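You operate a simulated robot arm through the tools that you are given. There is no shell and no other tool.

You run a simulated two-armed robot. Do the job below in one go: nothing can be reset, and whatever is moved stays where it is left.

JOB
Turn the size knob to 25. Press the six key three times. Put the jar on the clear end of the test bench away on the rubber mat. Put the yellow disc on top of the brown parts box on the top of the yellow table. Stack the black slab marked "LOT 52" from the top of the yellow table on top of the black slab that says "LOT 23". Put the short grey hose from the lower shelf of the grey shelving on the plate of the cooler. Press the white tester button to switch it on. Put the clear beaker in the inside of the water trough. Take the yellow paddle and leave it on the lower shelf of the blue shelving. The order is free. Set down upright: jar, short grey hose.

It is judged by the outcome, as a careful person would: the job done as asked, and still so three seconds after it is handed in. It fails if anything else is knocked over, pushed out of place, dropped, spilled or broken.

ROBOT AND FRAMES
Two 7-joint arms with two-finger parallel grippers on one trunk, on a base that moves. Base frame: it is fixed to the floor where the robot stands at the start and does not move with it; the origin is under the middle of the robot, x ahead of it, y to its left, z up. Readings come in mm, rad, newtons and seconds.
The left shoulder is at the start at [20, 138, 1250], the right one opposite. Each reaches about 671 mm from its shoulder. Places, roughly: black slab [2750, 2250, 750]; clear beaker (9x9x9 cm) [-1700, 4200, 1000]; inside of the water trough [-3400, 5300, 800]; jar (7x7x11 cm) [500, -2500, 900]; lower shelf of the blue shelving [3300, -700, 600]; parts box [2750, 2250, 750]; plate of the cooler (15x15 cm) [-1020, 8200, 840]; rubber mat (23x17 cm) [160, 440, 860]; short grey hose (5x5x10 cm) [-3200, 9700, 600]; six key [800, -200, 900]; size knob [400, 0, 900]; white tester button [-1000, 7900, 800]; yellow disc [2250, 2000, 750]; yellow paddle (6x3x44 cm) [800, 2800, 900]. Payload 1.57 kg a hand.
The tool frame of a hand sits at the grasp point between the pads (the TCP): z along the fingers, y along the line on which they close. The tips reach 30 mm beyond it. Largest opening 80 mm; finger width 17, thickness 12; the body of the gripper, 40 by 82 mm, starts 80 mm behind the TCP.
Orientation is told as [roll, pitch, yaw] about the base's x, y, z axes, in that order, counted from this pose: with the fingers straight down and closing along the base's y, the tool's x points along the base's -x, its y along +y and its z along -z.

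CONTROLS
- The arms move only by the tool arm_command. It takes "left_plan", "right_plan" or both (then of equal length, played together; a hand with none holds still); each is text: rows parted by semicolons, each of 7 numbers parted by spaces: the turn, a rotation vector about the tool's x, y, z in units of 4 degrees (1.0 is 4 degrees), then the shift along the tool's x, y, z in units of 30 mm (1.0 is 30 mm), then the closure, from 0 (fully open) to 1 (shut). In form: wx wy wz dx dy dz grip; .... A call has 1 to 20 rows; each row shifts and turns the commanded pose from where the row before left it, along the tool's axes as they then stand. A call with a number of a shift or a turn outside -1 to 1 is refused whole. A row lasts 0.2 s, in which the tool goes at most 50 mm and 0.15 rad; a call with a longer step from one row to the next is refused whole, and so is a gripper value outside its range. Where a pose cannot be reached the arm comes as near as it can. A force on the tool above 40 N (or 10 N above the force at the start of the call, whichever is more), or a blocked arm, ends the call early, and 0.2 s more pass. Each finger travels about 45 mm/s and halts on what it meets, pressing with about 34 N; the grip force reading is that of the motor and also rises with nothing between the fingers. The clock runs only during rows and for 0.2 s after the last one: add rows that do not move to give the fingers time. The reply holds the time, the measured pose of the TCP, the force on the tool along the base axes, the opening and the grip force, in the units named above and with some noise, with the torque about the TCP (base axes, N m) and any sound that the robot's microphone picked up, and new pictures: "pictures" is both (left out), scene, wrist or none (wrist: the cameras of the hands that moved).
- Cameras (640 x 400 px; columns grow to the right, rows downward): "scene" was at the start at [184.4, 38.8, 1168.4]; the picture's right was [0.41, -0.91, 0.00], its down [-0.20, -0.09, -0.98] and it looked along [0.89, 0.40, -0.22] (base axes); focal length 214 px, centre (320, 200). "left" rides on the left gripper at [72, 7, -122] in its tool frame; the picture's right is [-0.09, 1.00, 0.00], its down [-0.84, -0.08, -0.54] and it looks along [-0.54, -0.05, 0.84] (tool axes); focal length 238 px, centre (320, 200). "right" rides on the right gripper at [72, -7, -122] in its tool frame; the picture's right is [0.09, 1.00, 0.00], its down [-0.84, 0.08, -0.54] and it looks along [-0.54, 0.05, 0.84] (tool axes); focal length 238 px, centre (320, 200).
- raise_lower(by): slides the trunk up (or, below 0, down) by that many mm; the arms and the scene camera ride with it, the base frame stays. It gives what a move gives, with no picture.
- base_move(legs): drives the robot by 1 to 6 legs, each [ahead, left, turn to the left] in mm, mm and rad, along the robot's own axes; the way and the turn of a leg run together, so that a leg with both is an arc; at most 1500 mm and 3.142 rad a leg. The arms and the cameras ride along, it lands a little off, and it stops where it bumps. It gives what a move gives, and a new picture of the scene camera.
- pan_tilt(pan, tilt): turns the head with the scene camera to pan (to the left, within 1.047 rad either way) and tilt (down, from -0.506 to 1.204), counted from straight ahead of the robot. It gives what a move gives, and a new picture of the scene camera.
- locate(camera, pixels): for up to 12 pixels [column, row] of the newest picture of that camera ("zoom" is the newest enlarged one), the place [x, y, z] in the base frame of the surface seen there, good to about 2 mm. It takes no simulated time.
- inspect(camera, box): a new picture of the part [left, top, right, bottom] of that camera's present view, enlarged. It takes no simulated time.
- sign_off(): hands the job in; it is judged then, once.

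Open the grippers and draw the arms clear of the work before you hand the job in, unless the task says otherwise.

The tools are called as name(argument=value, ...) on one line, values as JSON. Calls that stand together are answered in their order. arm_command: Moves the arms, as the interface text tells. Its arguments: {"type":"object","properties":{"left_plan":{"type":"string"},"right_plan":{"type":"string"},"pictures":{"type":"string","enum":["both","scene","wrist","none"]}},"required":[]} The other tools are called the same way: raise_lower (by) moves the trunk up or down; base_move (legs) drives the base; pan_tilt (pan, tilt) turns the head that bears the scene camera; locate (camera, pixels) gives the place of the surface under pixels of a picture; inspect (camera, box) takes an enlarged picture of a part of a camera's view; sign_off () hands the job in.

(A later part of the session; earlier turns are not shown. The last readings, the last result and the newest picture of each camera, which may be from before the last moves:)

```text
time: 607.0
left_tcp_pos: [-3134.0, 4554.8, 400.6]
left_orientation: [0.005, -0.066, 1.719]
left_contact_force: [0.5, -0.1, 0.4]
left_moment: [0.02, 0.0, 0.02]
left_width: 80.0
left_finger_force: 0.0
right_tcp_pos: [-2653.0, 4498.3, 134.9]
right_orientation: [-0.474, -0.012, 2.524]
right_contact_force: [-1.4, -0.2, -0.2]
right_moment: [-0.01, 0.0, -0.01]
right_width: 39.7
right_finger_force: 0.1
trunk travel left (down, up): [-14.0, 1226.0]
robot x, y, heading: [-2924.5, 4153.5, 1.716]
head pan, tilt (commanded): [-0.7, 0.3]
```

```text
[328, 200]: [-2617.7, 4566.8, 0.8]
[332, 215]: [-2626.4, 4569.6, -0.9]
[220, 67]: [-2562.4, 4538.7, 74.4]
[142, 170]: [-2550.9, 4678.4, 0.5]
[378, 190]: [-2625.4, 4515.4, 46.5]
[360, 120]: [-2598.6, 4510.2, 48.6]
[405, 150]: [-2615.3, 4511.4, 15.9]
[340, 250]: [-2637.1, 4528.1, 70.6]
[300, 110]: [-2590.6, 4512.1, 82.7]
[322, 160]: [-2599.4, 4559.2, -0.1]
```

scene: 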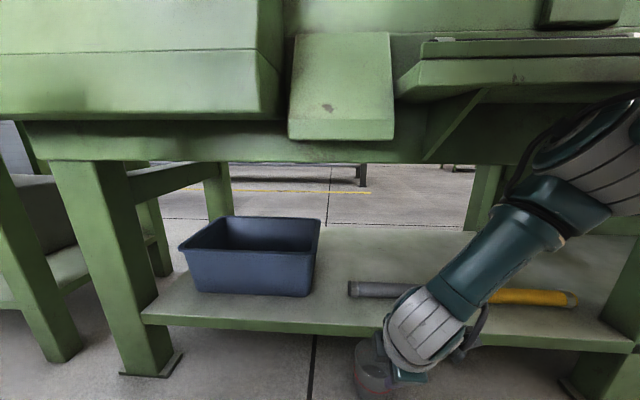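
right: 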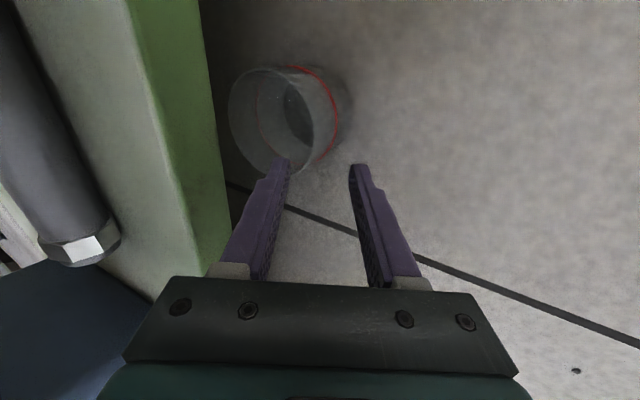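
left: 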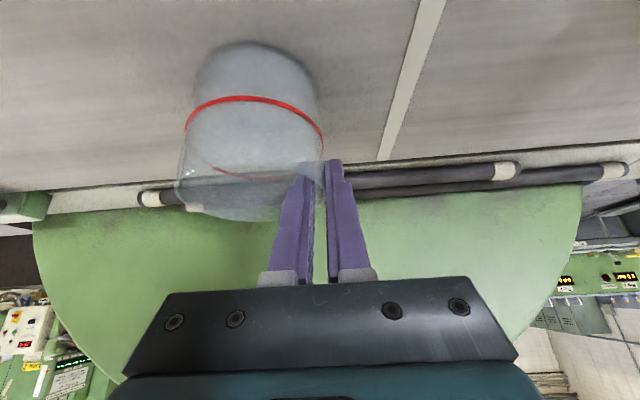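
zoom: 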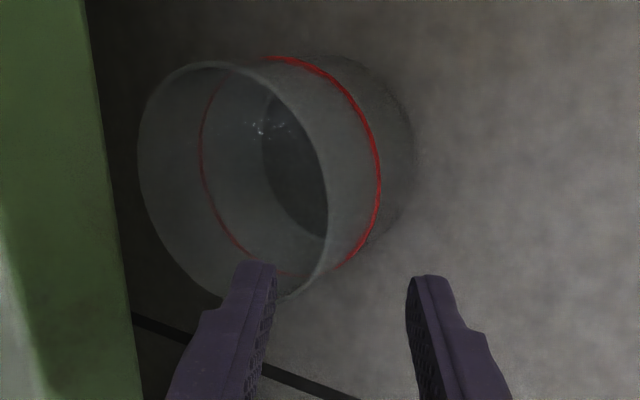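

Refit gives the near rim at n≈2160, now well between the fingers. I advance along the finger line again.

arm_command(right_plan="0 0 0 0.27 0 0.5 0.5;0 0 0 0 0 0.6 0.5;0 0 0 0 0 0.6 0.5;0 0 0 0 0 0 0.5", pictures="wrist")

inspect(camera="right", box=[200, 40, 420, 220])

```text
time: 608.0
left_tcp_pos: [-3132.5, 4552.8, 401.2]
left_orientation: [0.006, -0.065, 1.719]
left_contact_force: [-0.2, -0.1, 0.1]
left_moment: [-0.01, 0.0, -0.01]
left_width: 80.0
left_finger_force: 0.1
right_tcp_pos: [-2629.6, 4510.7, 89.2]
right_orientation: [-0.471, -0.012, 2.523]
right_contact_force: [0.2, -0.1, 0.0]
right_moment: [0.01, 0.01, 0.0]
right_width: 40.0
right_finger_force: 0.0
trunk travel left (down, up): [-14.0, 1226.0]
robot x, y, heading: [-2927.6, 4152.6, 1.711]
head pan, tilt (commanded): [-0.7, 0.3]
```

right: 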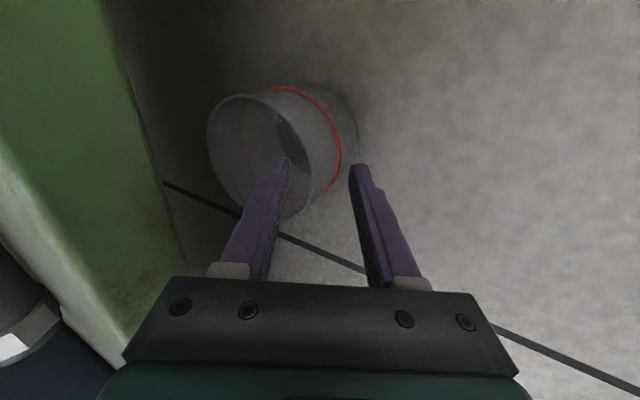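

```text
2.22 times, centred on (310, 130) of right
```

zoom: 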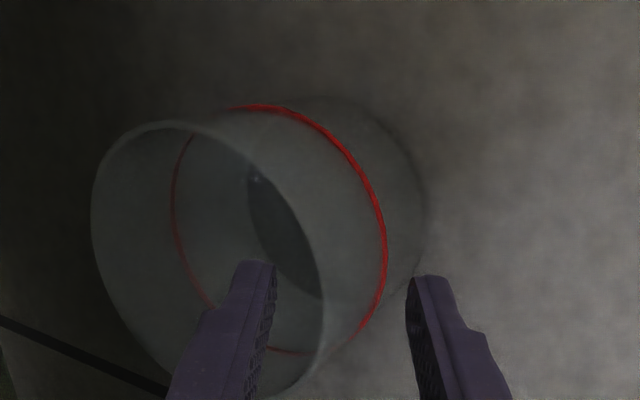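

The wall is between the fingers without contact. I go 8 mm deeper and close on it.

arm_command(right_plan="0 0 0 0 0 0.27 0.5;0 0 0 0 0 0 0.7;0 0 0 0 0 0 0.85;0 0 0 0 0 0 1;0 0 0 0 0 0 1;0 0 0 0 0 0 1", pictures="both")

```text
time: 609.4
left_tcp_pos: [-3133.1, 4553.1, 402.2]
left_orientation: [0.006, -0.066, 1.72]
left_contact_force: [0.4, -0.1, 0.3]
left_moment: [0.01, -0.01, -0.02]
left_width: 80.0
left_finger_force: 0.1
right_tcp_pos: [-2628.8, 4513.9, 81.3]
right_orientation: [-0.471, -0.009, 2.523]
right_contact_force: [-0.4, 0.2, -1.0]
right_moment: [-0.09, 0.04, 0.01]
right_width: 2.1
right_finger_force: 23.9
trunk travel left (down, up): [-14.0, 1226.0]
robot x, y, heading: [-2928.9, 4149.7, 1.718]
head pan, tilt (commanded): [-0.7, 0.3]
```

scene: 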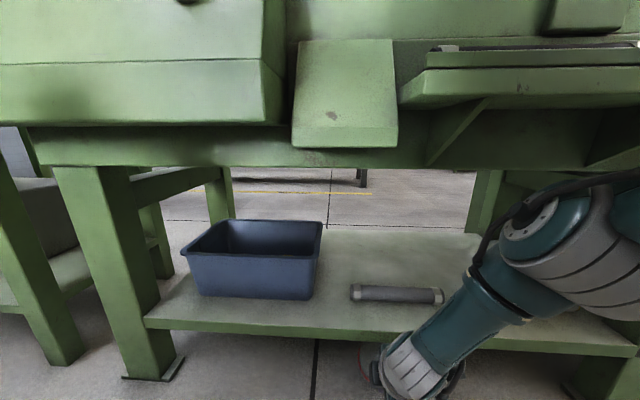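
right: 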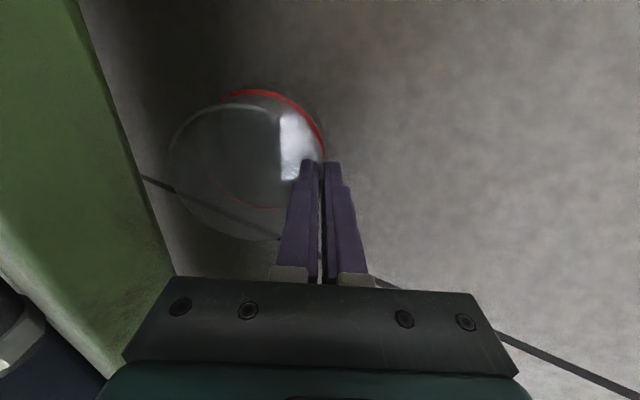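

The wall is gripped flush (2.1 mm), the beaker leaning with the hand. I lift 12 mm and draw it straight out from under the shelf.

raise_lower(by=12)

base_move(legs=[[-72, 69, 0]])

base_move(legs=[[-72, 69, 0]])

inspect(camera="right", box=[0, 0, 640, 400])

```text
time: 610.0
left_tcp_pos: [-3132.6, 4552.8, 413.4]
left_orientation: [0.005, -0.066, 1.718]
left_contact_force: [0.6, 0.6, 0.3]
left_moment: [0.01, 0.0, 0.0]
left_width: 80.0
left_finger_force: 0.1
right_tcp_pos: [-2628.3, 4515.5, 94.4]
right_orientation: [-0.473, -0.012, 2.525]
right_contact_force: [0.1, 0.2, -1.3]
right_moment: [-0.02, 0.04, 0.01]
right_width: 2.3
right_finger_force: 24.1
trunk travel left (down, up): [-26.0, 1214.0]
robot x, y, heading: [-2922.3, 4151.1, 1.716]
head pan, tilt (commanded): [-0.7, 0.3]
```

```text
time: 611.2
left_tcp_pos: [-3188.8, 4475.0, 414.0]
left_orientation: [0.004, -0.068, 1.719]
left_contact_force: [1.3, 0.4, 0.1]
left_moment: [-0.01, 0.03, -0.02]
left_width: 80.2
left_finger_force: 0.0
right_tcp_pos: [-2684.1, 4437.0, 96.4]
right_orientation: [-0.474, -0.01, 2.524]
right_contact_force: [0.2, 0.1, -0.8]
right_moment: [-0.08, 0.06, 0.0]
right_width: 2.2
right_finger_force: 24.1
trunk travel left (down, up): [-26.0, 1214.0]
robot x, y, heading: [-2982.1, 4069.9, 1.718]
head pan, tilt (commanded): [-0.7, 0.3]
```

scene: 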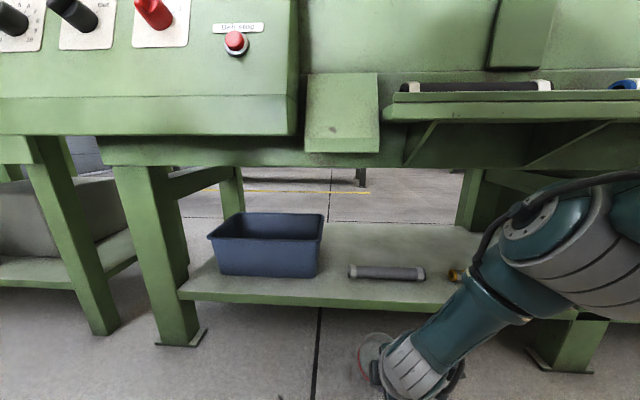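

```text
time: 612.3
left_tcp_pos: [-3244.1, 4395.2, 413.4]
left_orientation: [0.003, -0.068, 1.72]
left_contact_force: [0.2, 0.5, 0.6]
left_moment: [-0.03, 0.0, -0.02]
left_width: 79.8
left_finger_force: 0.0
right_tcp_pos: [-2742.0, 4358.0, 95.9]
right_orientation: [-0.476, -0.011, 2.525]
right_contact_force: [-0.3, 0.3, -0.7]
right_moment: [-0.09, 0.08, 0.01]
right_width: 2.3
right_finger_force: 24.0
trunk travel left (down, up): [-26.0, 1214.0]
robot x, y, heading: [-3041.2, 3990.7, 1.715]
head pan, tilt (commanded): [-0.7, 0.3]
```

scene: 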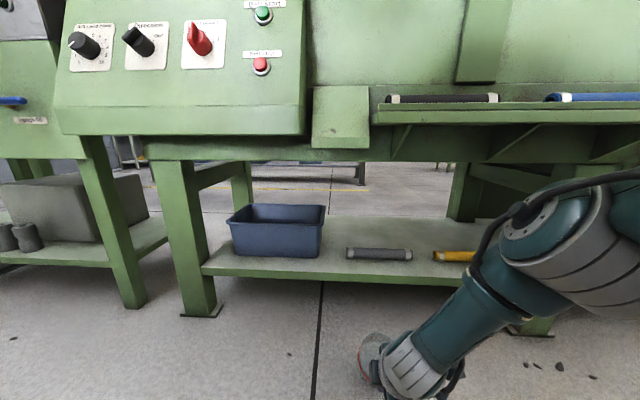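

```text
1.00 times, centred on (320, 200) of right (not enlarged: the box is as wide or as high as the picture)
```

zoom: 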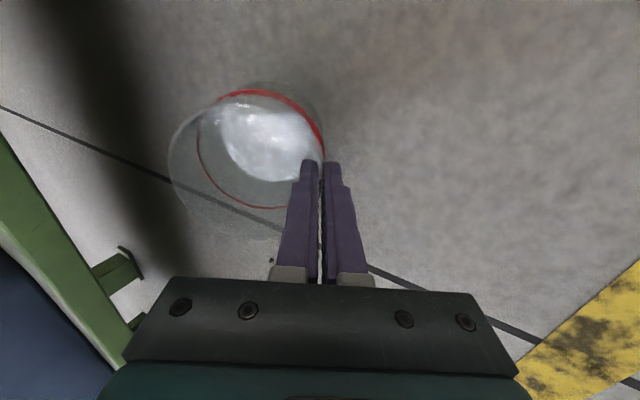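

The beaker is out in the open. I straighten the hand while drawing it nearer, so the beaker becomes upright again just above the floor.

arm_command(right_plan="-0.85 0 0 0 0.42 -0.26 1;-0.85 0 0 0 0.42 -0.26 1;-0.85 0 0 0 0.42 -0.24 1;-0.85 0 0 0 0.45 -0.16 1;-0.85 0 0 0 0.45 -0.16 1;-0.85 0 0 0 0.45 -0.12 1;-0.85 0 0 0 0.47 -0.08 1;-0.85 0 0 0 0.47 -0.06 1;0 0 0 0 0 0 1", pictures="both")

```text
time: 614.3
left_tcp_pos: [-3247.6, 4392.4, 413.4]
left_orientation: [0.005, -0.069, 1.719]
left_contact_force: [0.4, -0.2, 1.2]
left_moment: [0.01, -0.06, -0.03]
left_width: 80.2
left_finger_force: 0.1
right_tcp_pos: [-2809.7, 4259.7, 105.9]
right_orientation: [0.002, -0.012, 2.524]
right_contact_force: [-0.5, 0.7, -1.5]
right_moment: [-0.04, 0.06, -0.02]
right_width: 2.6
right_finger_force: 24.2
trunk travel left (down, up): [-26.0, 1214.0]
robot x, y, heading: [-3043.7, 3991.2, 1.717]
head pan, tilt (commanded): [-0.7, 0.3]
```

scene: 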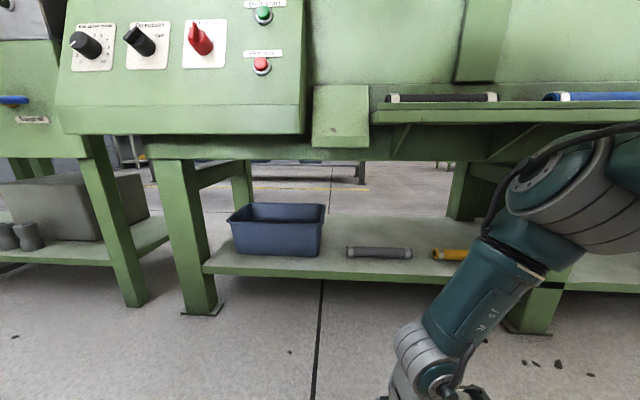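
right: 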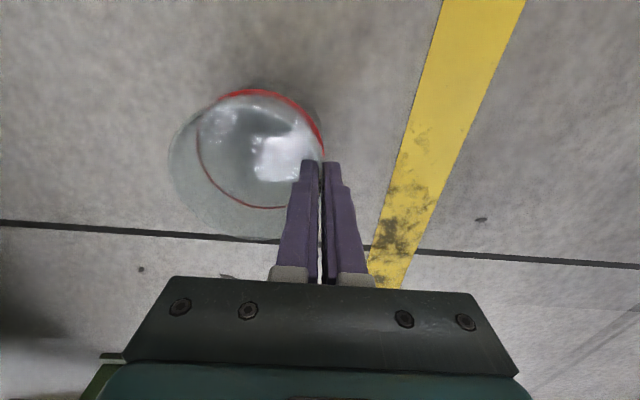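

The beaker hangs upright. I lower it to the floor in small steps to re-grip deeper.

arm_command(right_plan="0 0 0 0 0 0.3 1;0 0 0 0 0 0.2 1;0 0 0 0 0 0 1", pictures="none")

```text
time: 615.1
left_tcp_pos: [-3246.8, 4392.3, 412.3]
left_orientation: [0.005, -0.068, 1.72]
left_contact_force: [0.2, 0.6, -0.4]
left_moment: [-0.01, 0.02, 0.03]
left_width: 80.1
left_finger_force: 0.1
right_tcp_pos: [-2809.2, 4261.2, 89.9]
right_orientation: [0.0, -0.012, 2.526]
right_contact_force: [0.4, -1.1, -0.9]
right_moment: [-0.02, 0.02, -0.01]
right_width: 2.2
right_finger_force: 24.2
trunk travel left (down, up): [-26.0, 1214.0]
robot x, y, heading: [-3040.9, 3990.0, 1.724]
head pan, tilt (commanded): [-0.7, 0.3]
```

arm_command(right_plan="0 0 0 0 0 0.1 1;0 0 0 0 0 0.08 1;0 0 0 0 0 0 1", pictures="none")

```text
time: 615.9
left_tcp_pos: [-3246.9, 4391.8, 412.9]
left_orientation: [0.005, -0.067, 1.72]
left_contact_force: [-0.4, 0.6, -0.5]
left_moment: [0.03, -0.01, 0.01]
left_width: 79.9
left_finger_force: 0.0
right_tcp_pos: [-2810.6, 4260.7, 84.8]
right_orientation: [0.0, -0.013, 2.525]
right_contact_force: [-1.5, -5.2, 19.4]
right_moment: [0.01, 0.04, -0.03]
right_width: 2.5
right_finger_force: 24.3
trunk travel left (down, up): [-26.0, 1214.0]
robot x, y, heading: [-3044.1, 3987.0, 1.719]
head pan, tilt (commanded): [-0.7, 0.3]
```

It stands on the floor (19 N). I ease off, open the fingers to 40 mm and look.

arm_command(right_plan="0 0 0 0 0 -0.04 1;0 0 0 0 0 0 0.8;0 0 0 0 0 0 0.5;0 0 0 0 0 0 0.5;0 0 0 0 0 0 0.5", pictures="wrist")

inspect(camera="right", box=[140, 40, 420, 260])

```text
time: 617.1
left_tcp_pos: [-3247.4, 4391.8, 413.3]
left_orientation: [0.005, -0.067, 1.721]
left_contact_force: [-0.2, -0.3, 0.1]
left_moment: [0.01, 0.0, -0.02]
left_width: 80.0
left_finger_force: 0.1
right_tcp_pos: [-2809.2, 4261.2, 86.4]
right_orientation: [-0.001, -0.013, 2.522]
right_contact_force: [0.4, 0.2, 0.3]
right_moment: [0.02, -0.02, -0.03]
right_width: 40.1
right_finger_force: 0.0
trunk travel left (down, up): [-26.0, 1214.0]
robot x, y, heading: [-3040.2, 3988.9, 1.72]
head pan, tilt (commanded): [-0.7, 0.3]
```

right: 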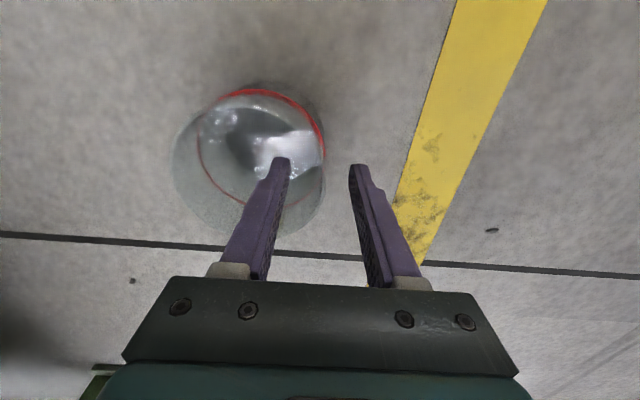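

```text
1.82 times, centred on (280, 150) of right
```

zoom: 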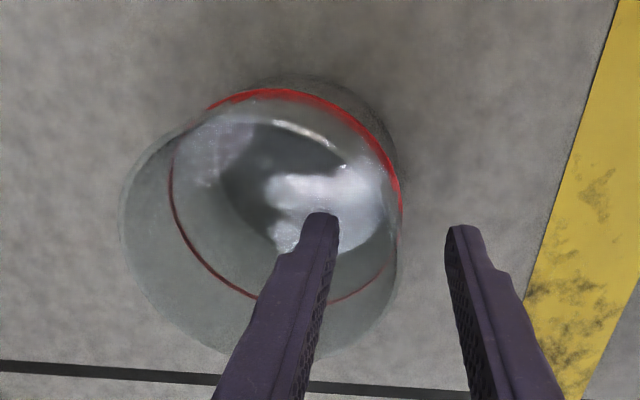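

Centred on the wall. I lower 30 mm deeper and close firmly.

arm_command(right_plan="0 0 0 0 0 0.5 0.5;0 0 0 0 0 0.48 0.5;0 0 0 0 0 0 0.5;0 0 0 0 0 0 0.8;0 0 0 0 0 0 1;0 0 0 0 0 0 1;0 0 0 0 0 0 1", pictures="wrist")

```text
time: 618.7
left_tcp_pos: [-3248.3, 4391.6, 413.4]
left_orientation: [0.007, -0.067, 1.721]
left_contact_force: [0.3, 0.1, -0.6]
left_moment: [-0.03, -0.01, 0.01]
left_width: 80.2
left_finger_force: 0.0
right_tcp_pos: [-2808.2, 4260.7, 78.0]
right_orientation: [-0.001, -0.012, 2.524]
right_contact_force: [-0.9, -0.5, 1.4]
right_moment: [0.04, 0.04, 0.04]
right_width: 2.6
right_finger_force: 24.5
right hand out of reach, approached as far as the arm can: row 1, 2
trunk travel left (down, up): [-26.0, 1214.0]
robot x, y, heading: [-3043.1, 3989.4, 1.72]
head pan, tilt (commanded): [-0.7, 0.3]
```

right: 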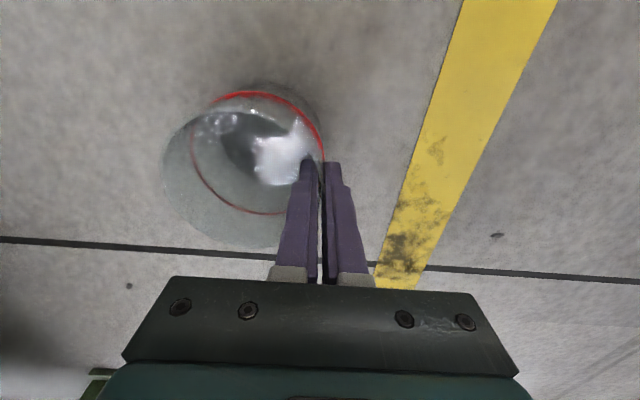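

The arm's reach limited it to 8 mm. I open again, lower the trunk by 24 mm and close once more.

arm_command(right_plan="0 0 0 0 0 0 0.8;0 0 0 0 0 0 0.5;0 0 0 0 0 0 0.5;0 0 0 0 0 0 0.5", pictures="none")

raise_lower(by=-25)

arm_command(right_plan="0 0 0 0 0 0 0.8;0 0 0 0 0 0 1;0 0 0 0 0 0 1;0 0 0 0 0 0 1;0 0 0 0 0 0 1", pictures="wrist")

```text
time: 619.7
left_tcp_pos: [-3246.5, 4391.3, 413.0]
left_orientation: [0.005, -0.068, 1.721]
left_contact_force: [1.1, -0.3, -0.2]
left_moment: [0.02, 0.01, 0.03]
left_width: 79.9
left_finger_force: 0.1
right_tcp_pos: [-2807.4, 4261.3, 78.6]
right_orientation: [0.003, -0.012, 2.524]
right_contact_force: [0.4, 0.5, -0.2]
right_moment: [-0.04, 0.03, 0.03]
right_width: 40.0
right_finger_force: 0.2
trunk travel left (down, up): [-26.0, 1214.0]
robot x, y, heading: [-3040.1, 3990.4, 1.719]
head pan, tilt (commanded): [-0.7, 0.3]
```

```text
time: 620.4
left_tcp_pos: [-3247.0, 4393.5, 388.0]
left_orientation: [0.007, -0.069, 1.721]
left_contact_force: [0.1, 0.2, 0.6]
left_moment: [0.03, 0.0, 0.03]
left_width: 79.7
left_finger_force: 0.0
right_tcp_pos: [-2808.6, 4262.1, 52.5]
right_orientation: [0.0, -0.011, 2.524]
right_contact_force: [0.1, 0.5, -0.9]
right_moment: [-0.03, -0.01, 0.01]
right_width: 40.0
right_finger_force: 0.0
trunk travel left (down, up): [-1.0, 1239.0]
robot x, y, heading: [-3039.9, 3990.4, 1.717]
head pan, tilt (commanded): [-0.7, 0.3]
```

```text
time: 621.6
left_tcp_pos: [-3247.7, 4391.6, 388.0]
left_orientation: [0.004, -0.068, 1.721]
left_contact_force: [-0.1, 0.3, 0.2]
left_moment: [0.05, -0.03, -0.01]
left_width: 80.1
left_finger_force: 0.1
right_tcp_pos: [-2807.3, 4262.1, 53.4]
right_orientation: [0.001, -0.012, 2.523]
right_contact_force: [-0.2, -0.3, 0.8]
right_moment: [0.03, -0.02, 0.01]
right_width: 2.3
right_finger_force: 24.0
trunk travel left (down, up): [-1.0, 1239.0]
robot x, y, heading: [-3036.4, 3989.7, 1.722]
head pan, tilt (commanded): [-0.7, 0.3]
```

right: 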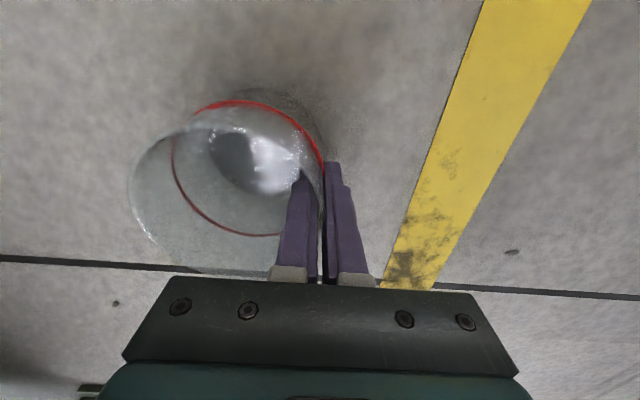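

The grip is now about 60 mm deep and flush. I lift a little first to check, then raise the trunk fully with the arm unchanged.

raise_lower(by=30)

inspect(camera="right", box=[0, 0, 640, 400])

raise_lower(by=370)

```text
time: 622.4
left_tcp_pos: [-3247.1, 4392.0, 419.1]
left_orientation: [0.004, -0.069, 1.721]
left_contact_force: [-0.3, 0.4, 0.4]
left_moment: [0.01, -0.03, 0.02]
left_width: 79.9
left_finger_force: 0.0
right_tcp_pos: [-2808.4, 4261.6, 84.0]
right_orientation: [0.0, -0.011, 2.523]
right_contact_force: [-0.3, -0.3, -0.9]
right_moment: [-0.02, 0.01, 0.02]
right_width: 2.4
right_finger_force: 24.3
trunk travel left (down, up): [-31.0, 1209.0]
robot x, y, heading: [-3038.7, 3986.8, 1.724]
head pan, tilt (commanded): [-0.7, 0.3]
```

```text
1.00 times, centred on (320, 200) of right (not enlarged: the box is as wide or as high as the picture)
```

zoom: 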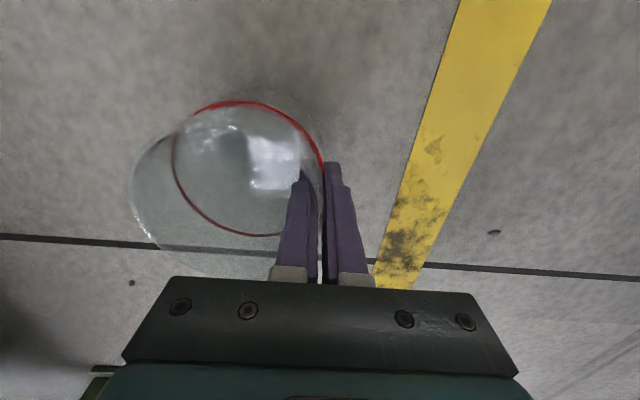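

```text
time: 626.0
left_tcp_pos: [-3247.4, 4391.1, 788.1]
left_orientation: [0.006, -0.068, 1.722]
left_contact_force: [0.0, 0.5, -0.3]
left_moment: [0.04, 0.0, 0.03]
left_width: 79.7
left_finger_force: 0.1
right_tcp_pos: [-2808.0, 4262.0, 453.1]
right_orientation: [-0.001, -0.012, 2.524]
right_contact_force: [-0.1, 0.3, -0.8]
right_moment: [-0.04, 0.05, -0.02]
right_width: 2.7
right_finger_force: 23.4
trunk travel left (down, up): [-401.0, 839.0]
robot x, y, heading: [-3043.5, 3990.4, 1.723]
head pan, tilt (commanded): [-0.7, 0.3]
```

Held steadily. I keep raising and then check the grip again.

raise_lower(by=400)

raise_lower(by=200)

pan_tilt(pan=-0.7, tilt=0.6)

```text
time: 629.8
left_tcp_pos: [-3247.3, 4391.3, 1189.2]
left_orientation: [0.005, -0.066, 1.722]
left_contact_force: [0.5, 1.2, 0.5]
left_moment: [0.0, 0.0, 0.03]
left_width: 80.1
left_finger_force: 0.0
right_tcp_pos: [-2808.5, 4260.9, 853.3]
right_orientation: [0.001, -0.014, 2.526]
right_contact_force: [-0.1, 0.6, -1.2]
right_moment: [-0.01, 0.05, 0.02]
right_width: 2.7
right_finger_force: 23.7
trunk travel left (down, up): [-801.0, 439.0]
robot x, y, heading: [-3040.2, 3986.1, 1.717]
head pan, tilt (commanded): [-0.7, 0.3]
```

```text
time: 632.0
left_tcp_pos: [-3248.1, 4391.8, 1387.9]
left_orientation: [0.005, -0.07, 1.721]
left_contact_force: [-0.7, -0.6, -0.2]
left_moment: [-0.01, 0.02, -0.02]
left_width: 80.1
left_finger_force: 0.0
right_tcp_pos: [-2809.3, 4262.2, 1052.2]
right_orientation: [0.0, -0.012, 2.523]
right_contact_force: [0.3, -0.2, -0.5]
right_moment: [-0.03, 0.06, 0.03]
right_width: 2.6
right_finger_force: 23.6
trunk travel left (down, up): [-1001.0, 239.0]
robot x, y, heading: [-3041.4, 3986.7, 1.722]
head pan, tilt (commanded): [-0.7, 0.3]
```

```text
time: 632.8
left_tcp_pos: [-3247.9, 4391.7, 1388.6]
left_orientation: [0.005, -0.069, 1.719]
left_contact_force: [-0.7, 0.0, 0.2]
left_moment: [0.0, 0.03, 0.03]
left_width: 80.1
left_finger_force: 0.0
right_tcp_pos: [-2808.3, 4262.6, 1053.8]
right_orientation: [0.0, -0.013, 2.523]
right_contact_force: [-0.3, -0.5, -1.5]
right_moment: [-0.02, -0.01, 0.02]
right_width: 2.4
right_finger_force: 23.8
trunk travel left (down, up): [-1001.0, 239.0]
robot x, y, heading: [-3040.4, 3985.9, 1.72]
head pan, tilt (commanded): [-0.7, 0.6]
```

scene: 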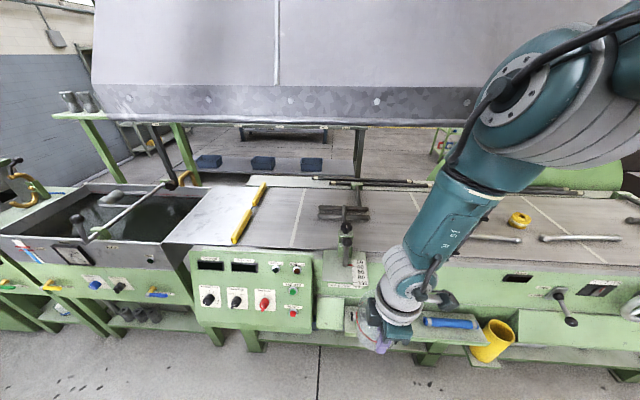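

I can see the trough at (100,225) and a large hood ahead. I locate both and the trough's rim.

locate(camera="scene", pixels=[[120, 110], [300, 115], [280, 60], [450, 118], [10, 235], [160, 250], [60, 200], [140, 225], [90, 220], [165, 185], [70, 245], [185, 200]])

inspect(camera="scene", box=[0, 150, 240, 330])

```text
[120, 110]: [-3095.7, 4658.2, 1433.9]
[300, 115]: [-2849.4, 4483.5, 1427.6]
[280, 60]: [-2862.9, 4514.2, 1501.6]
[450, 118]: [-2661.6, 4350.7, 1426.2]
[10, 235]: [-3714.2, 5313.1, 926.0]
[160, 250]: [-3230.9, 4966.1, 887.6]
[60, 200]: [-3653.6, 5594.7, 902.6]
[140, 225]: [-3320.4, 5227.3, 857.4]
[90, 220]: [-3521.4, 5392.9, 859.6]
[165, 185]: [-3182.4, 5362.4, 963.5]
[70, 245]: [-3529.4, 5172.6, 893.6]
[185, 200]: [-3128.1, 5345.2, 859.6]
```

```text
2.22 times, centred on (120, 240) of scene
```

zoom: 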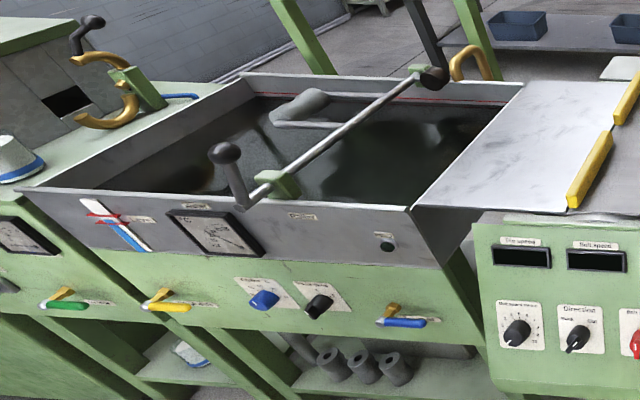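

locate(camera="zoom", pixels=[[380, 155], [430, 140], [350, 190], [470, 110], [200, 150], [150, 175], [290, 185], [345, 130], [400, 205], [515, 90], [300, 105], [235, 75]])

```text
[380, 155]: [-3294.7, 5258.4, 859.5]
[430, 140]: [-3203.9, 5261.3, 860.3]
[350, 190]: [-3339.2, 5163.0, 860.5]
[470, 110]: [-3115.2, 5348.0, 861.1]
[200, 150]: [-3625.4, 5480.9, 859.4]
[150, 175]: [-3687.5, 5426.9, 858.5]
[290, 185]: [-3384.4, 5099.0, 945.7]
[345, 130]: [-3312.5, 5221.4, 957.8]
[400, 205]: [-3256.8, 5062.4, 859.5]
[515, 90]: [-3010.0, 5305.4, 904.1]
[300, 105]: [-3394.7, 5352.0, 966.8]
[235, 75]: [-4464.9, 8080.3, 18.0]
```

The trough's water stands at z≈859, rim ≈ 890; its west part is free (the roller bar crosses at t≈−5717). I drive west in short legs, checking the grip.

base_move(legs=[[144, 150, 0], [144, 150, 0]])

base_move(legs=[[200, 207, 0]])

base_move(legs=[[200, 207, 0]])

```text
time: 635.6
left_tcp_pos: [-3586.9, 4635.7, 1389.0]
left_orientation: [0.007, -0.069, 1.714]
left_contact_force: [0.2, 0.7, -0.5]
left_moment: [-0.03, 0.01, 0.0]
left_width: 79.7
left_finger_force: 0.1
right_tcp_pos: [-3148.6, 4503.5, 1053.5]
right_orientation: [0.001, -0.009, 2.521]
right_contact_force: [-1.0, 1.4, -1.2]
right_moment: [-0.03, 0.02, 0.01]
right_width: 2.5
right_finger_force: 24.1
trunk travel left (down, up): [-1001.0, 239.0]
robot x, y, heading: [-3385.2, 4232.6, 1.713]
head pan, tilt (commanded): [-0.7, 0.6]
```

scene: 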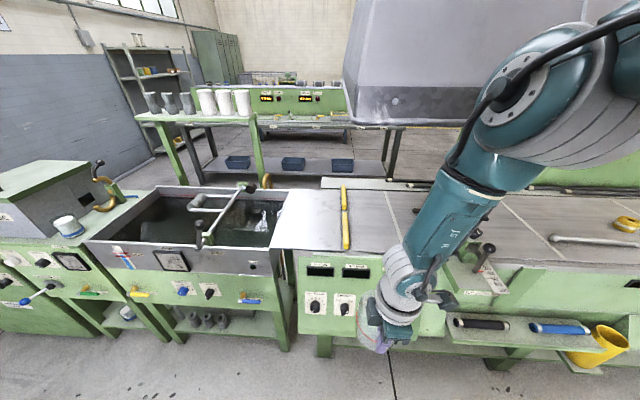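

```text
time: 637.6
left_tcp_pos: [-3820.0, 4806.7, 1387.9]
left_orientation: [0.006, -0.066, 1.706]
left_contact_force: [-0.2, -1.0, 0.6]
left_moment: [-0.02, 0.01, -0.01]
left_width: 79.9
left_finger_force: 0.0
right_tcp_pos: [-3382.5, 4671.2, 1052.3]
right_orientation: [-0.001, -0.012, 2.511]
right_contact_force: [-0.1, 0.1, -1.0]
right_moment: [-0.03, 0.0, 0.0]
right_width: 2.4
right_finger_force: 23.7
trunk travel left (down, up): [-1001.0, 239.0]
robot x, y, heading: [-3621.1, 4401.2, 1.706]
head pan, tilt (commanded): [-0.7, 0.6]
```

scene: 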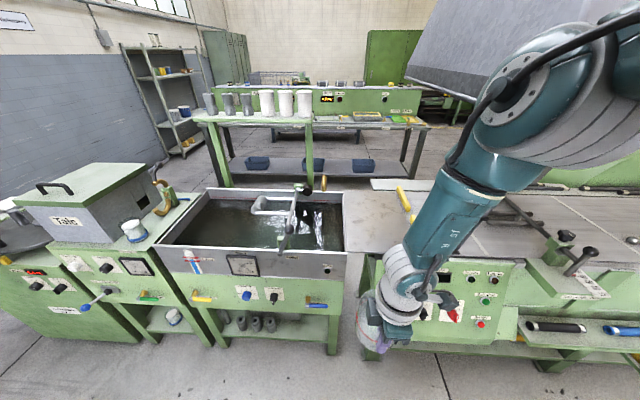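

```text
time: 639.6
left_tcp_pos: [-4052.1, 4977.0, 1387.3]
left_orientation: [0.004, -0.068, 1.712]
left_contact_force: [0.4, 0.2, -0.6]
left_moment: [0.0, -0.02, -0.01]
left_width: 80.0
left_finger_force: 0.0
right_tcp_pos: [-3613.4, 4841.4, 1052.1]
right_orientation: [0.001, -0.008, 2.514]
right_contact_force: [0.3, -0.1, -1.6]
right_moment: [-0.06, 0.03, 0.02]
right_width: 2.5
right_finger_force: 23.9
trunk travel left (down, up): [-1001.0, 239.0]
robot x, y, heading: [-3849.1, 4570.7, 1.705]
head pan, tilt (commanded): [-0.7, 0.6]
```

scene: 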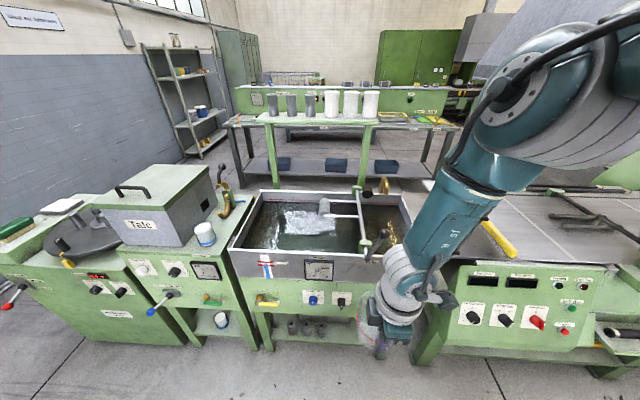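

The grip holds. The trough is ahead at (320,225); I locate its free west part and the roller.

inspect(camera="scene", box=[220, 170, 430, 300])

```text
3.05 times, centred on (325, 235) of scene
```

zoom: 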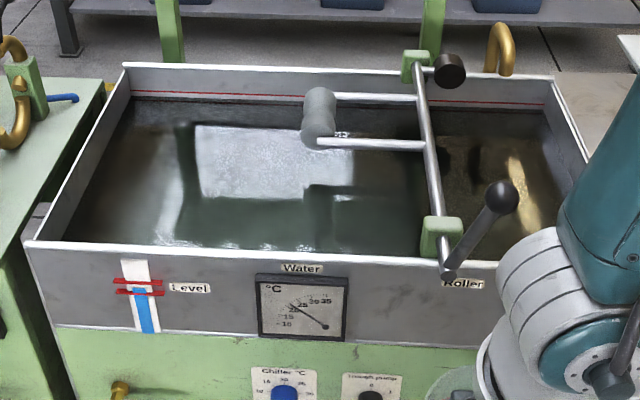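

locate(camera="zoom", pixels=[[30, 240], [125, 68], [220, 250], [420, 262], [250, 200], [180, 200], [300, 220], [315, 130], [320, 95], [425, 130], [160, 150], [350, 220]])

```text
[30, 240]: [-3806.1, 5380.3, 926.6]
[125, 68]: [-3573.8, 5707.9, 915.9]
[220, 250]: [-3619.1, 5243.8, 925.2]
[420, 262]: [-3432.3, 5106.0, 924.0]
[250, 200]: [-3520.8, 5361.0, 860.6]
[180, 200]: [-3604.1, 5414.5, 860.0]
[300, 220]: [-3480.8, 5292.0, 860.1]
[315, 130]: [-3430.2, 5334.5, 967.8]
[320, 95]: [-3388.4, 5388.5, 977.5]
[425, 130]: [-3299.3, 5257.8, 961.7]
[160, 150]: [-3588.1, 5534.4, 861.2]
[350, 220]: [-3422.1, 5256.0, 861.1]
```

The rim is at z≈925, water 860; the free spot is t≈−6060, n≈2330. I raise and stretch the right arm so the base can stay well clear, keeping the beaker level.

arm_command(right_plan="0 0 0 0 0 -0.3 1;0 0 0 0 0 -0.6 1;0 0 0 0 0 -0.8 1;0 0 0 0 0 -0.8 1;0 0 0 0 0 -0.8 1;0 0 0 0 0 -0.8 1;0 0 0 0 0 -0.8 1;0 0 0 0 0 -0.8 1;0 0 0 0 0 -0.6 1;0 0 0 0 0 -0.3 1;0 0 0 0 -0.3 0 1;0 0 0 0 -0.6 0 1;0 0 0 0 -0.8 0 1;0 0 0 0 -0.8 0 1;0 0 0 0 -0.8 0 1;0 0 0 0 -0.5 0 1;0 0 0 0 -0.2 0 1;0 0 0 0 0 0 1", pictures="both")

```text
time: 643.4
left_tcp_pos: [-4051.6, 4975.7, 1387.1]
left_orientation: [0.006, -0.067, 1.711]
left_contact_force: [0.6, 0.0, 0.2]
left_moment: [-0.02, -0.04, 0.02]
left_width: 80.0
left_finger_force: 0.0
right_tcp_pos: [-3592.2, 4870.0, 1252.1]
right_orientation: [-0.002, -0.01, 2.516]
right_contact_force: [0.8, -0.3, -1.1]
right_moment: [-0.02, 0.08, 0.01]
right_width: 2.6
right_finger_force: 23.8
right hand out of reach, approached as far as the arm can: row 13, 14, 15, 16, 17
trunk travel left (down, up): [-1001.0, 239.0]
robot x, y, heading: [-3850.4, 4570.8, 1.708]
head pan, tilt (commanded): [-0.7, 0.6]
```

scene: 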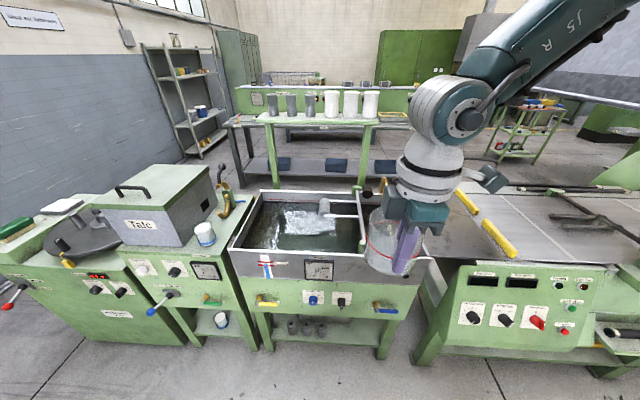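
right: 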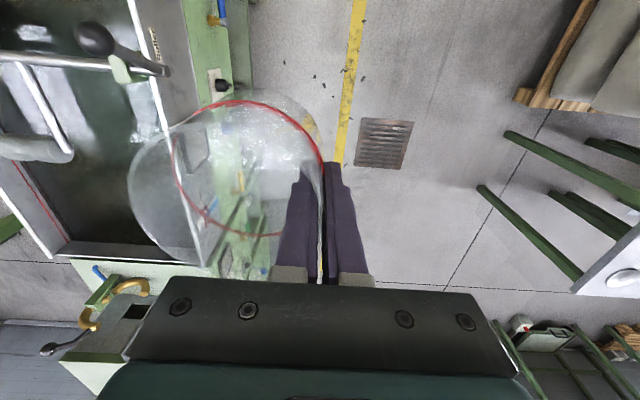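

The arm stops short in this wrist pose. I turn the hand 45° to a more natural pose and stretch again.

arm_command(right_plan="0 0 0.4 0 0 0 1;0 0 0.8 0 0 0 1;0 0 0.9 0 0 0 1;0 0 0.9 0 0 0 1;0 0 0.9 0 0 0 1;0 0 0.9 0 0 0 1;0 0 0.9 0 0 0 1;0 0 0.9 0 0 0 1;0 0 0.9 0 0 0 1;0 0 0.9 0 0 0 1;0 0 0.9 0 0 0 1;0 0 0.9 0 0 0 1;0 0 0.8 0 0 0 1;0 0 0.4 0 0 0 1;0 0 0 0 0 0 1", pictures="wrist")

```text
time: 646.6
left_tcp_pos: [-4051.7, 4977.8, 1387.5]
left_orientation: [0.007, -0.067, 1.711]
left_contact_force: [0.5, -0.5, 0.1]
left_moment: [0.0, -0.03, -0.02]
left_width: 80.1
left_finger_force: 0.0
right_tcp_pos: [-3590.7, 4870.8, 1251.5]
right_orientation: [0.01, -0.006, 1.717]
right_contact_force: [-0.4, -0.1, -0.9]
right_moment: [-0.02, 0.09, -0.03]
right_width: 2.4
right_finger_force: 23.9
trunk travel left (down, up): [-1001.0, 239.0]
robot x, y, heading: [-3849.0, 4570.7, 1.71]
head pan, tilt (commanded): [-0.7, 0.6]
```

right: 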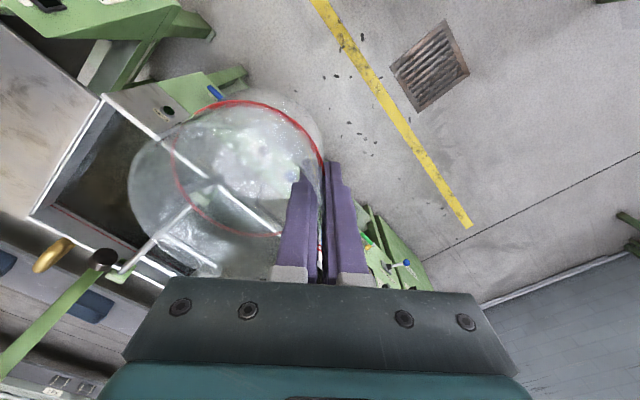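

The beaker stays fixed in the grip. I stretch 85 mm toward the trough.

arm_command(right_plan="0 0 0 -0.2 -0.2 0 1;0 0 0 -0.45 -0.45 0 1;0 0 0 -0.5 -0.5 0 1;0 0 0 -0.5 -0.5 0 1;0 0 0 -0.3 -0.3 0 1;0 0 0 -0.1 -0.1 0 1;0 0 0 0 0 0 1", pictures="none")

```text
time: 648.2
left_tcp_pos: [-4052.3, 4977.1, 1388.3]
left_orientation: [0.004, -0.067, 1.713]
left_contact_force: [-0.4, -0.4, 0.0]
left_moment: [0.02, 0.0, -0.02]
left_width: 80.1
left_finger_force: 0.0
right_tcp_pos: [-3539.6, 4940.8, 1250.6]
right_orientation: [0.005, -0.007, 1.717]
right_contact_force: [0.2, -0.7, -1.3]
right_moment: [-0.01, 0.03, 0.0]
right_width: 2.7
right_finger_force: 23.8
trunk travel left (down, up): [-1001.0, 239.0]
robot x, y, heading: [-3852.8, 4570.3, 1.712]
head pan, tilt (commanded): [-0.7, 0.6]
```

Now the reach is good (483 mm ahead). I draw the left hand back a little, then drive to bring the beaker over the free part of the trough.

arm_command(left_plan="0 0 0 0.6 0 -0.4 0;0 0 0 0.7 0 -0.4 0;0 0 0 0.7 0 -0.4 0;0 0 0 0.6 0 -0.4 0", pictures="none")

base_move(legs=[[235, 13, 0]])

base_move(legs=[[215, 13, 0]])

```text
time: 649.2
left_tcp_pos: [-4041.4, 4895.3, 1431.8]
left_orientation: [0.005, -0.065, 1.714]
left_contact_force: [0.2, 0.1, 0.7]
left_moment: [-0.01, 0.0, -0.03]
left_width: 80.0
left_finger_force: 0.1
right_tcp_pos: [-3540.2, 4940.0, 1251.2]
right_orientation: [0.006, -0.007, 1.718]
right_contact_force: [-0.3, -0.7, -1.4]
right_moment: [-0.01, 0.07, -0.01]
right_width: 2.5
right_finger_force: 23.6
trunk travel left (down, up): [-1001.0, 239.0]
robot x, y, heading: [-3849.7, 4575.1, 1.713]
head pan, tilt (commanded): [-0.7, 0.6]
```

```text
time: 651.0
left_tcp_pos: [-4088.3, 5124.2, 1430.8]
left_orientation: [0.005, -0.067, 1.713]
left_contact_force: [0.5, 0.2, -0.1]
left_moment: [-0.03, -0.01, 0.02]
left_width: 80.0
left_finger_force: 0.0
right_tcp_pos: [-3586.1, 5169.3, 1250.5]
right_orientation: [0.007, -0.008, 1.72]
right_contact_force: [0.2, -0.3, -1.5]
right_moment: [-0.01, 0.05, -0.01]
right_width: 2.9
right_finger_force: 24.0
trunk travel left (down, up): [-1001.0, 239.0]
robot x, y, heading: [-3894.5, 4796.5, 1.717]
head pan, tilt (commanded): [-0.7, 0.6]
```

scene: 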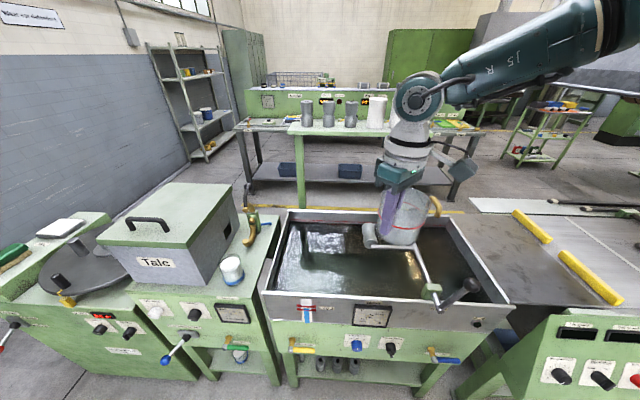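

```text
time: 652.6
left_tcp_pos: [-4129.6, 5334.1, 1430.3]
left_orientation: [0.005, -0.065, 1.711]
left_contact_force: [-0.7, -1.2, -0.3]
left_moment: [0.0, 0.01, 0.01]
left_width: 80.1
left_finger_force: 0.1
right_tcp_pos: [-3628.2, 5378.1, 1252.4]
right_orientation: [0.007, -0.006, 1.721]
right_contact_force: [0.4, -0.8, -1.0]
right_moment: [-0.02, 0.07, -0.03]
right_width: 2.7
right_finger_force: 24.1
trunk travel left (down, up): [-1001.0, 239.0]
robot x, y, heading: [-3938.3, 5009.0, 1.717]
head pan, tilt (commanded): [-0.7, 0.6]
```

scene: 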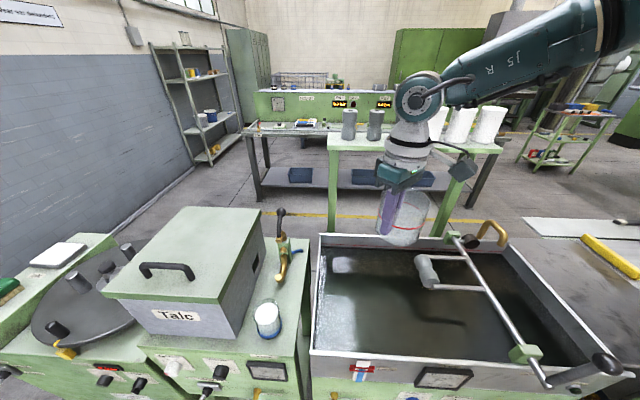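

The beaker is over the free west part of the trough. I lower the trunk until it is just above the rim and look.

raise_lower(by=-240)

pan_tilt(pan=-0.6, tilt=0.55)

inspect(camera="right", box=[0, 0, 640, 400])

```text
time: 655.1
left_tcp_pos: [-4129.1, 5333.4, 1189.8]
left_orientation: [0.004, -0.065, 1.711]
left_contact_force: [0.6, 0.7, 0.4]
left_moment: [0.01, 0.04, 0.01]
left_width: 80.0
left_finger_force: 0.1
right_tcp_pos: [-3628.9, 5377.9, 1010.9]
right_orientation: [0.006, -0.007, 1.722]
right_contact_force: [-0.1, 0.5, -1.7]
right_moment: [-0.01, 0.06, -0.03]
right_width: 2.6
right_finger_force: 24.3
trunk travel left (down, up): [-761.0, 479.0]
robot x, y, heading: [-3935.3, 5009.6, 1.71]
head pan, tilt (commanded): [-0.7, 0.6]
```

```text
time: 655.8
left_tcp_pos: [-4130.4, 5333.0, 1191.5]
left_orientation: [0.005, -0.066, 1.712]
left_contact_force: [-0.3, 0.3, -0.7]
left_moment: [-0.01, 0.0, -0.01]
left_width: 80.0
left_finger_force: 0.0
right_tcp_pos: [-3628.6, 5377.5, 1010.0]
right_orientation: [0.008, -0.007, 1.72]
right_contact_force: [-0.4, -0.2, -0.8]
right_moment: [-0.04, 0.04, 0.01]
right_width: 2.4
right_finger_force: 23.5
trunk travel left (down, up): [-761.0, 479.0]
robot x, y, heading: [-3939.4, 5011.9, 1.712]
head pan, tilt (commanded): [-0.6, 0.55]
```

scene: 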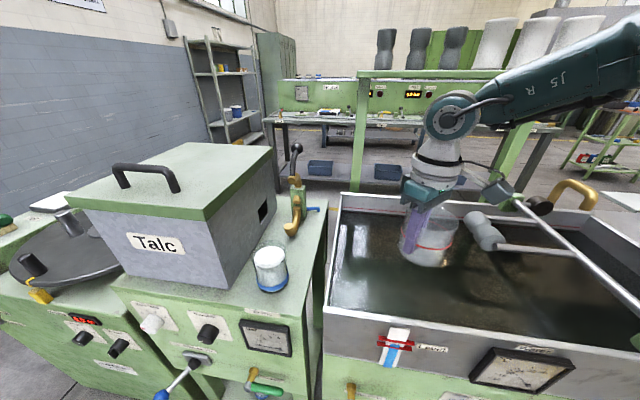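

```text
1.00 times, centred on (320, 200) of right (not enlarged: the box is as wide or as high as the picture)
```

zoom: 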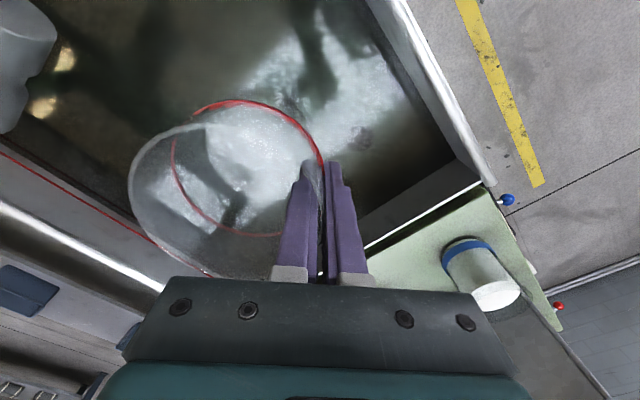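

The beaker is inside the rim's outline, about 30 mm above rim height. I lower another 100 mm into the trough opening.

raise_lower(by=-95)

arm_command(right_plan="0 0 0 0 0 0.3 1;0 0 0 0 0 0.3 1;0 0 0 0 0 0.3 1;0 0 0 0 0 0 1", pictures="both")

```text
time: 657.1
left_tcp_pos: [-4129.2, 5332.2, 1095.9]
left_orientation: [0.006, -0.067, 1.712]
left_contact_force: [0.7, 0.6, 0.0]
left_moment: [-0.01, 0.02, 0.02]
left_width: 79.9
left_finger_force: 0.0
right_tcp_pos: [-3628.5, 5377.7, 916.4]
right_orientation: [0.007, -0.007, 1.721]
right_contact_force: [1.1, -0.6, -1.0]
right_moment: [-0.01, 0.08, 0.02]
right_width: 2.6
right_finger_force: 23.5
trunk travel left (down, up): [-666.0, 574.0]
robot x, y, heading: [-3934.9, 5008.2, 1.713]
head pan, tilt (commanded): [-0.6, 0.55]
```

```text
time: 658.1
left_tcp_pos: [-4129.6, 5334.4, 1095.5]
left_orientation: [0.006, -0.066, 1.712]
left_contact_force: [-0.7, -0.1, 0.0]
left_moment: [0.0, 0.01, 0.01]
left_width: 80.2
left_finger_force: 0.1
right_tcp_pos: [-3628.1, 5378.8, 888.7]
right_orientation: [0.008, -0.008, 1.721]
right_contact_force: [0.2, -0.2, -1.3]
right_moment: [0.0, 0.04, 0.01]
right_width: 2.5
right_finger_force: 23.0
trunk travel left (down, up): [-666.0, 574.0]
robot x, y, heading: [-3937.0, 5012.6, 1.71]
head pan, tilt (commanded): [-0.6, 0.55]
```

scene: 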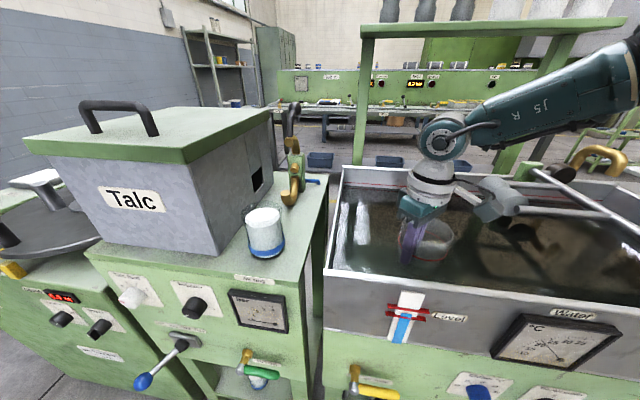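
right: 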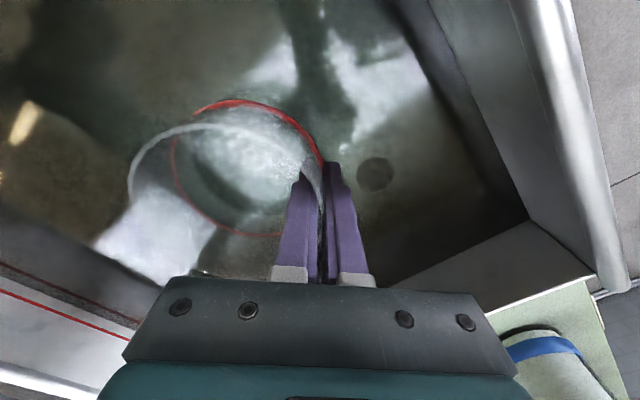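

The beaker dips into the water. I keep lowering in steps until it touches the trough's bottom.

arm_command(right_plan="0 0 0 0 0 0.4 1;0 0 0 0 0 0.4 1;0 0 0 0 0 0.4 1;0 0 0 0 0 0 1", pictures="none")

arm_command(right_plan="0 0 0 0 0 0.3 1;0 0 0 0 0 0.3 1;0 0 0 0 0 0 1", pictures="wrist")

```text
time: 659.1
left_tcp_pos: [-4129.7, 5334.2, 1094.9]
left_orientation: [0.005, -0.066, 1.712]
left_contact_force: [-0.9, -0.3, -0.5]
left_moment: [0.01, -0.04, -0.02]
left_width: 80.0
left_finger_force: 0.1
right_tcp_pos: [-3629.4, 5378.8, 853.4]
right_orientation: [0.007, -0.007, 1.719]
right_contact_force: [-0.4, 0.1, -0.8]
right_moment: [-0.03, 0.03, 0.0]
right_width: 2.8
right_finger_force: 24.0
trunk travel left (down, up): [-666.0, 574.0]
robot x, y, heading: [-3935.7, 5011.7, 1.707]
head pan, tilt (commanded): [-0.6, 0.55]
```

```text
time: 659.9
left_tcp_pos: [-4129.4, 5333.6, 1095.9]
left_orientation: [0.005, -0.065, 1.712]
left_contact_force: [0.3, -0.4, 0.3]
left_moment: [-0.01, 0.0, 0.02]
left_width: 80.0
left_finger_force: 0.1
right_tcp_pos: [-3629.6, 5378.2, 834.2]
right_orientation: [0.006, -0.006, 1.717]
right_contact_force: [0.4, 0.0, -1.8]
right_moment: [-0.01, 0.06, -0.01]
right_width: 2.6
right_finger_force: 23.6
trunk travel left (down, up): [-666.0, 574.0]
robot x, y, heading: [-3937.0, 5009.4, 1.709]
head pan, tilt (commanded): [-0.6, 0.55]
```

right: 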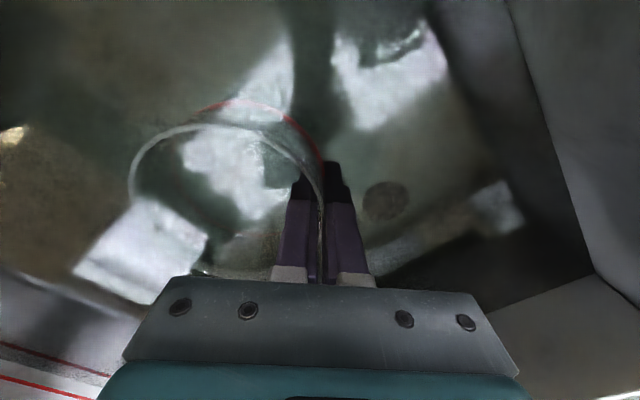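

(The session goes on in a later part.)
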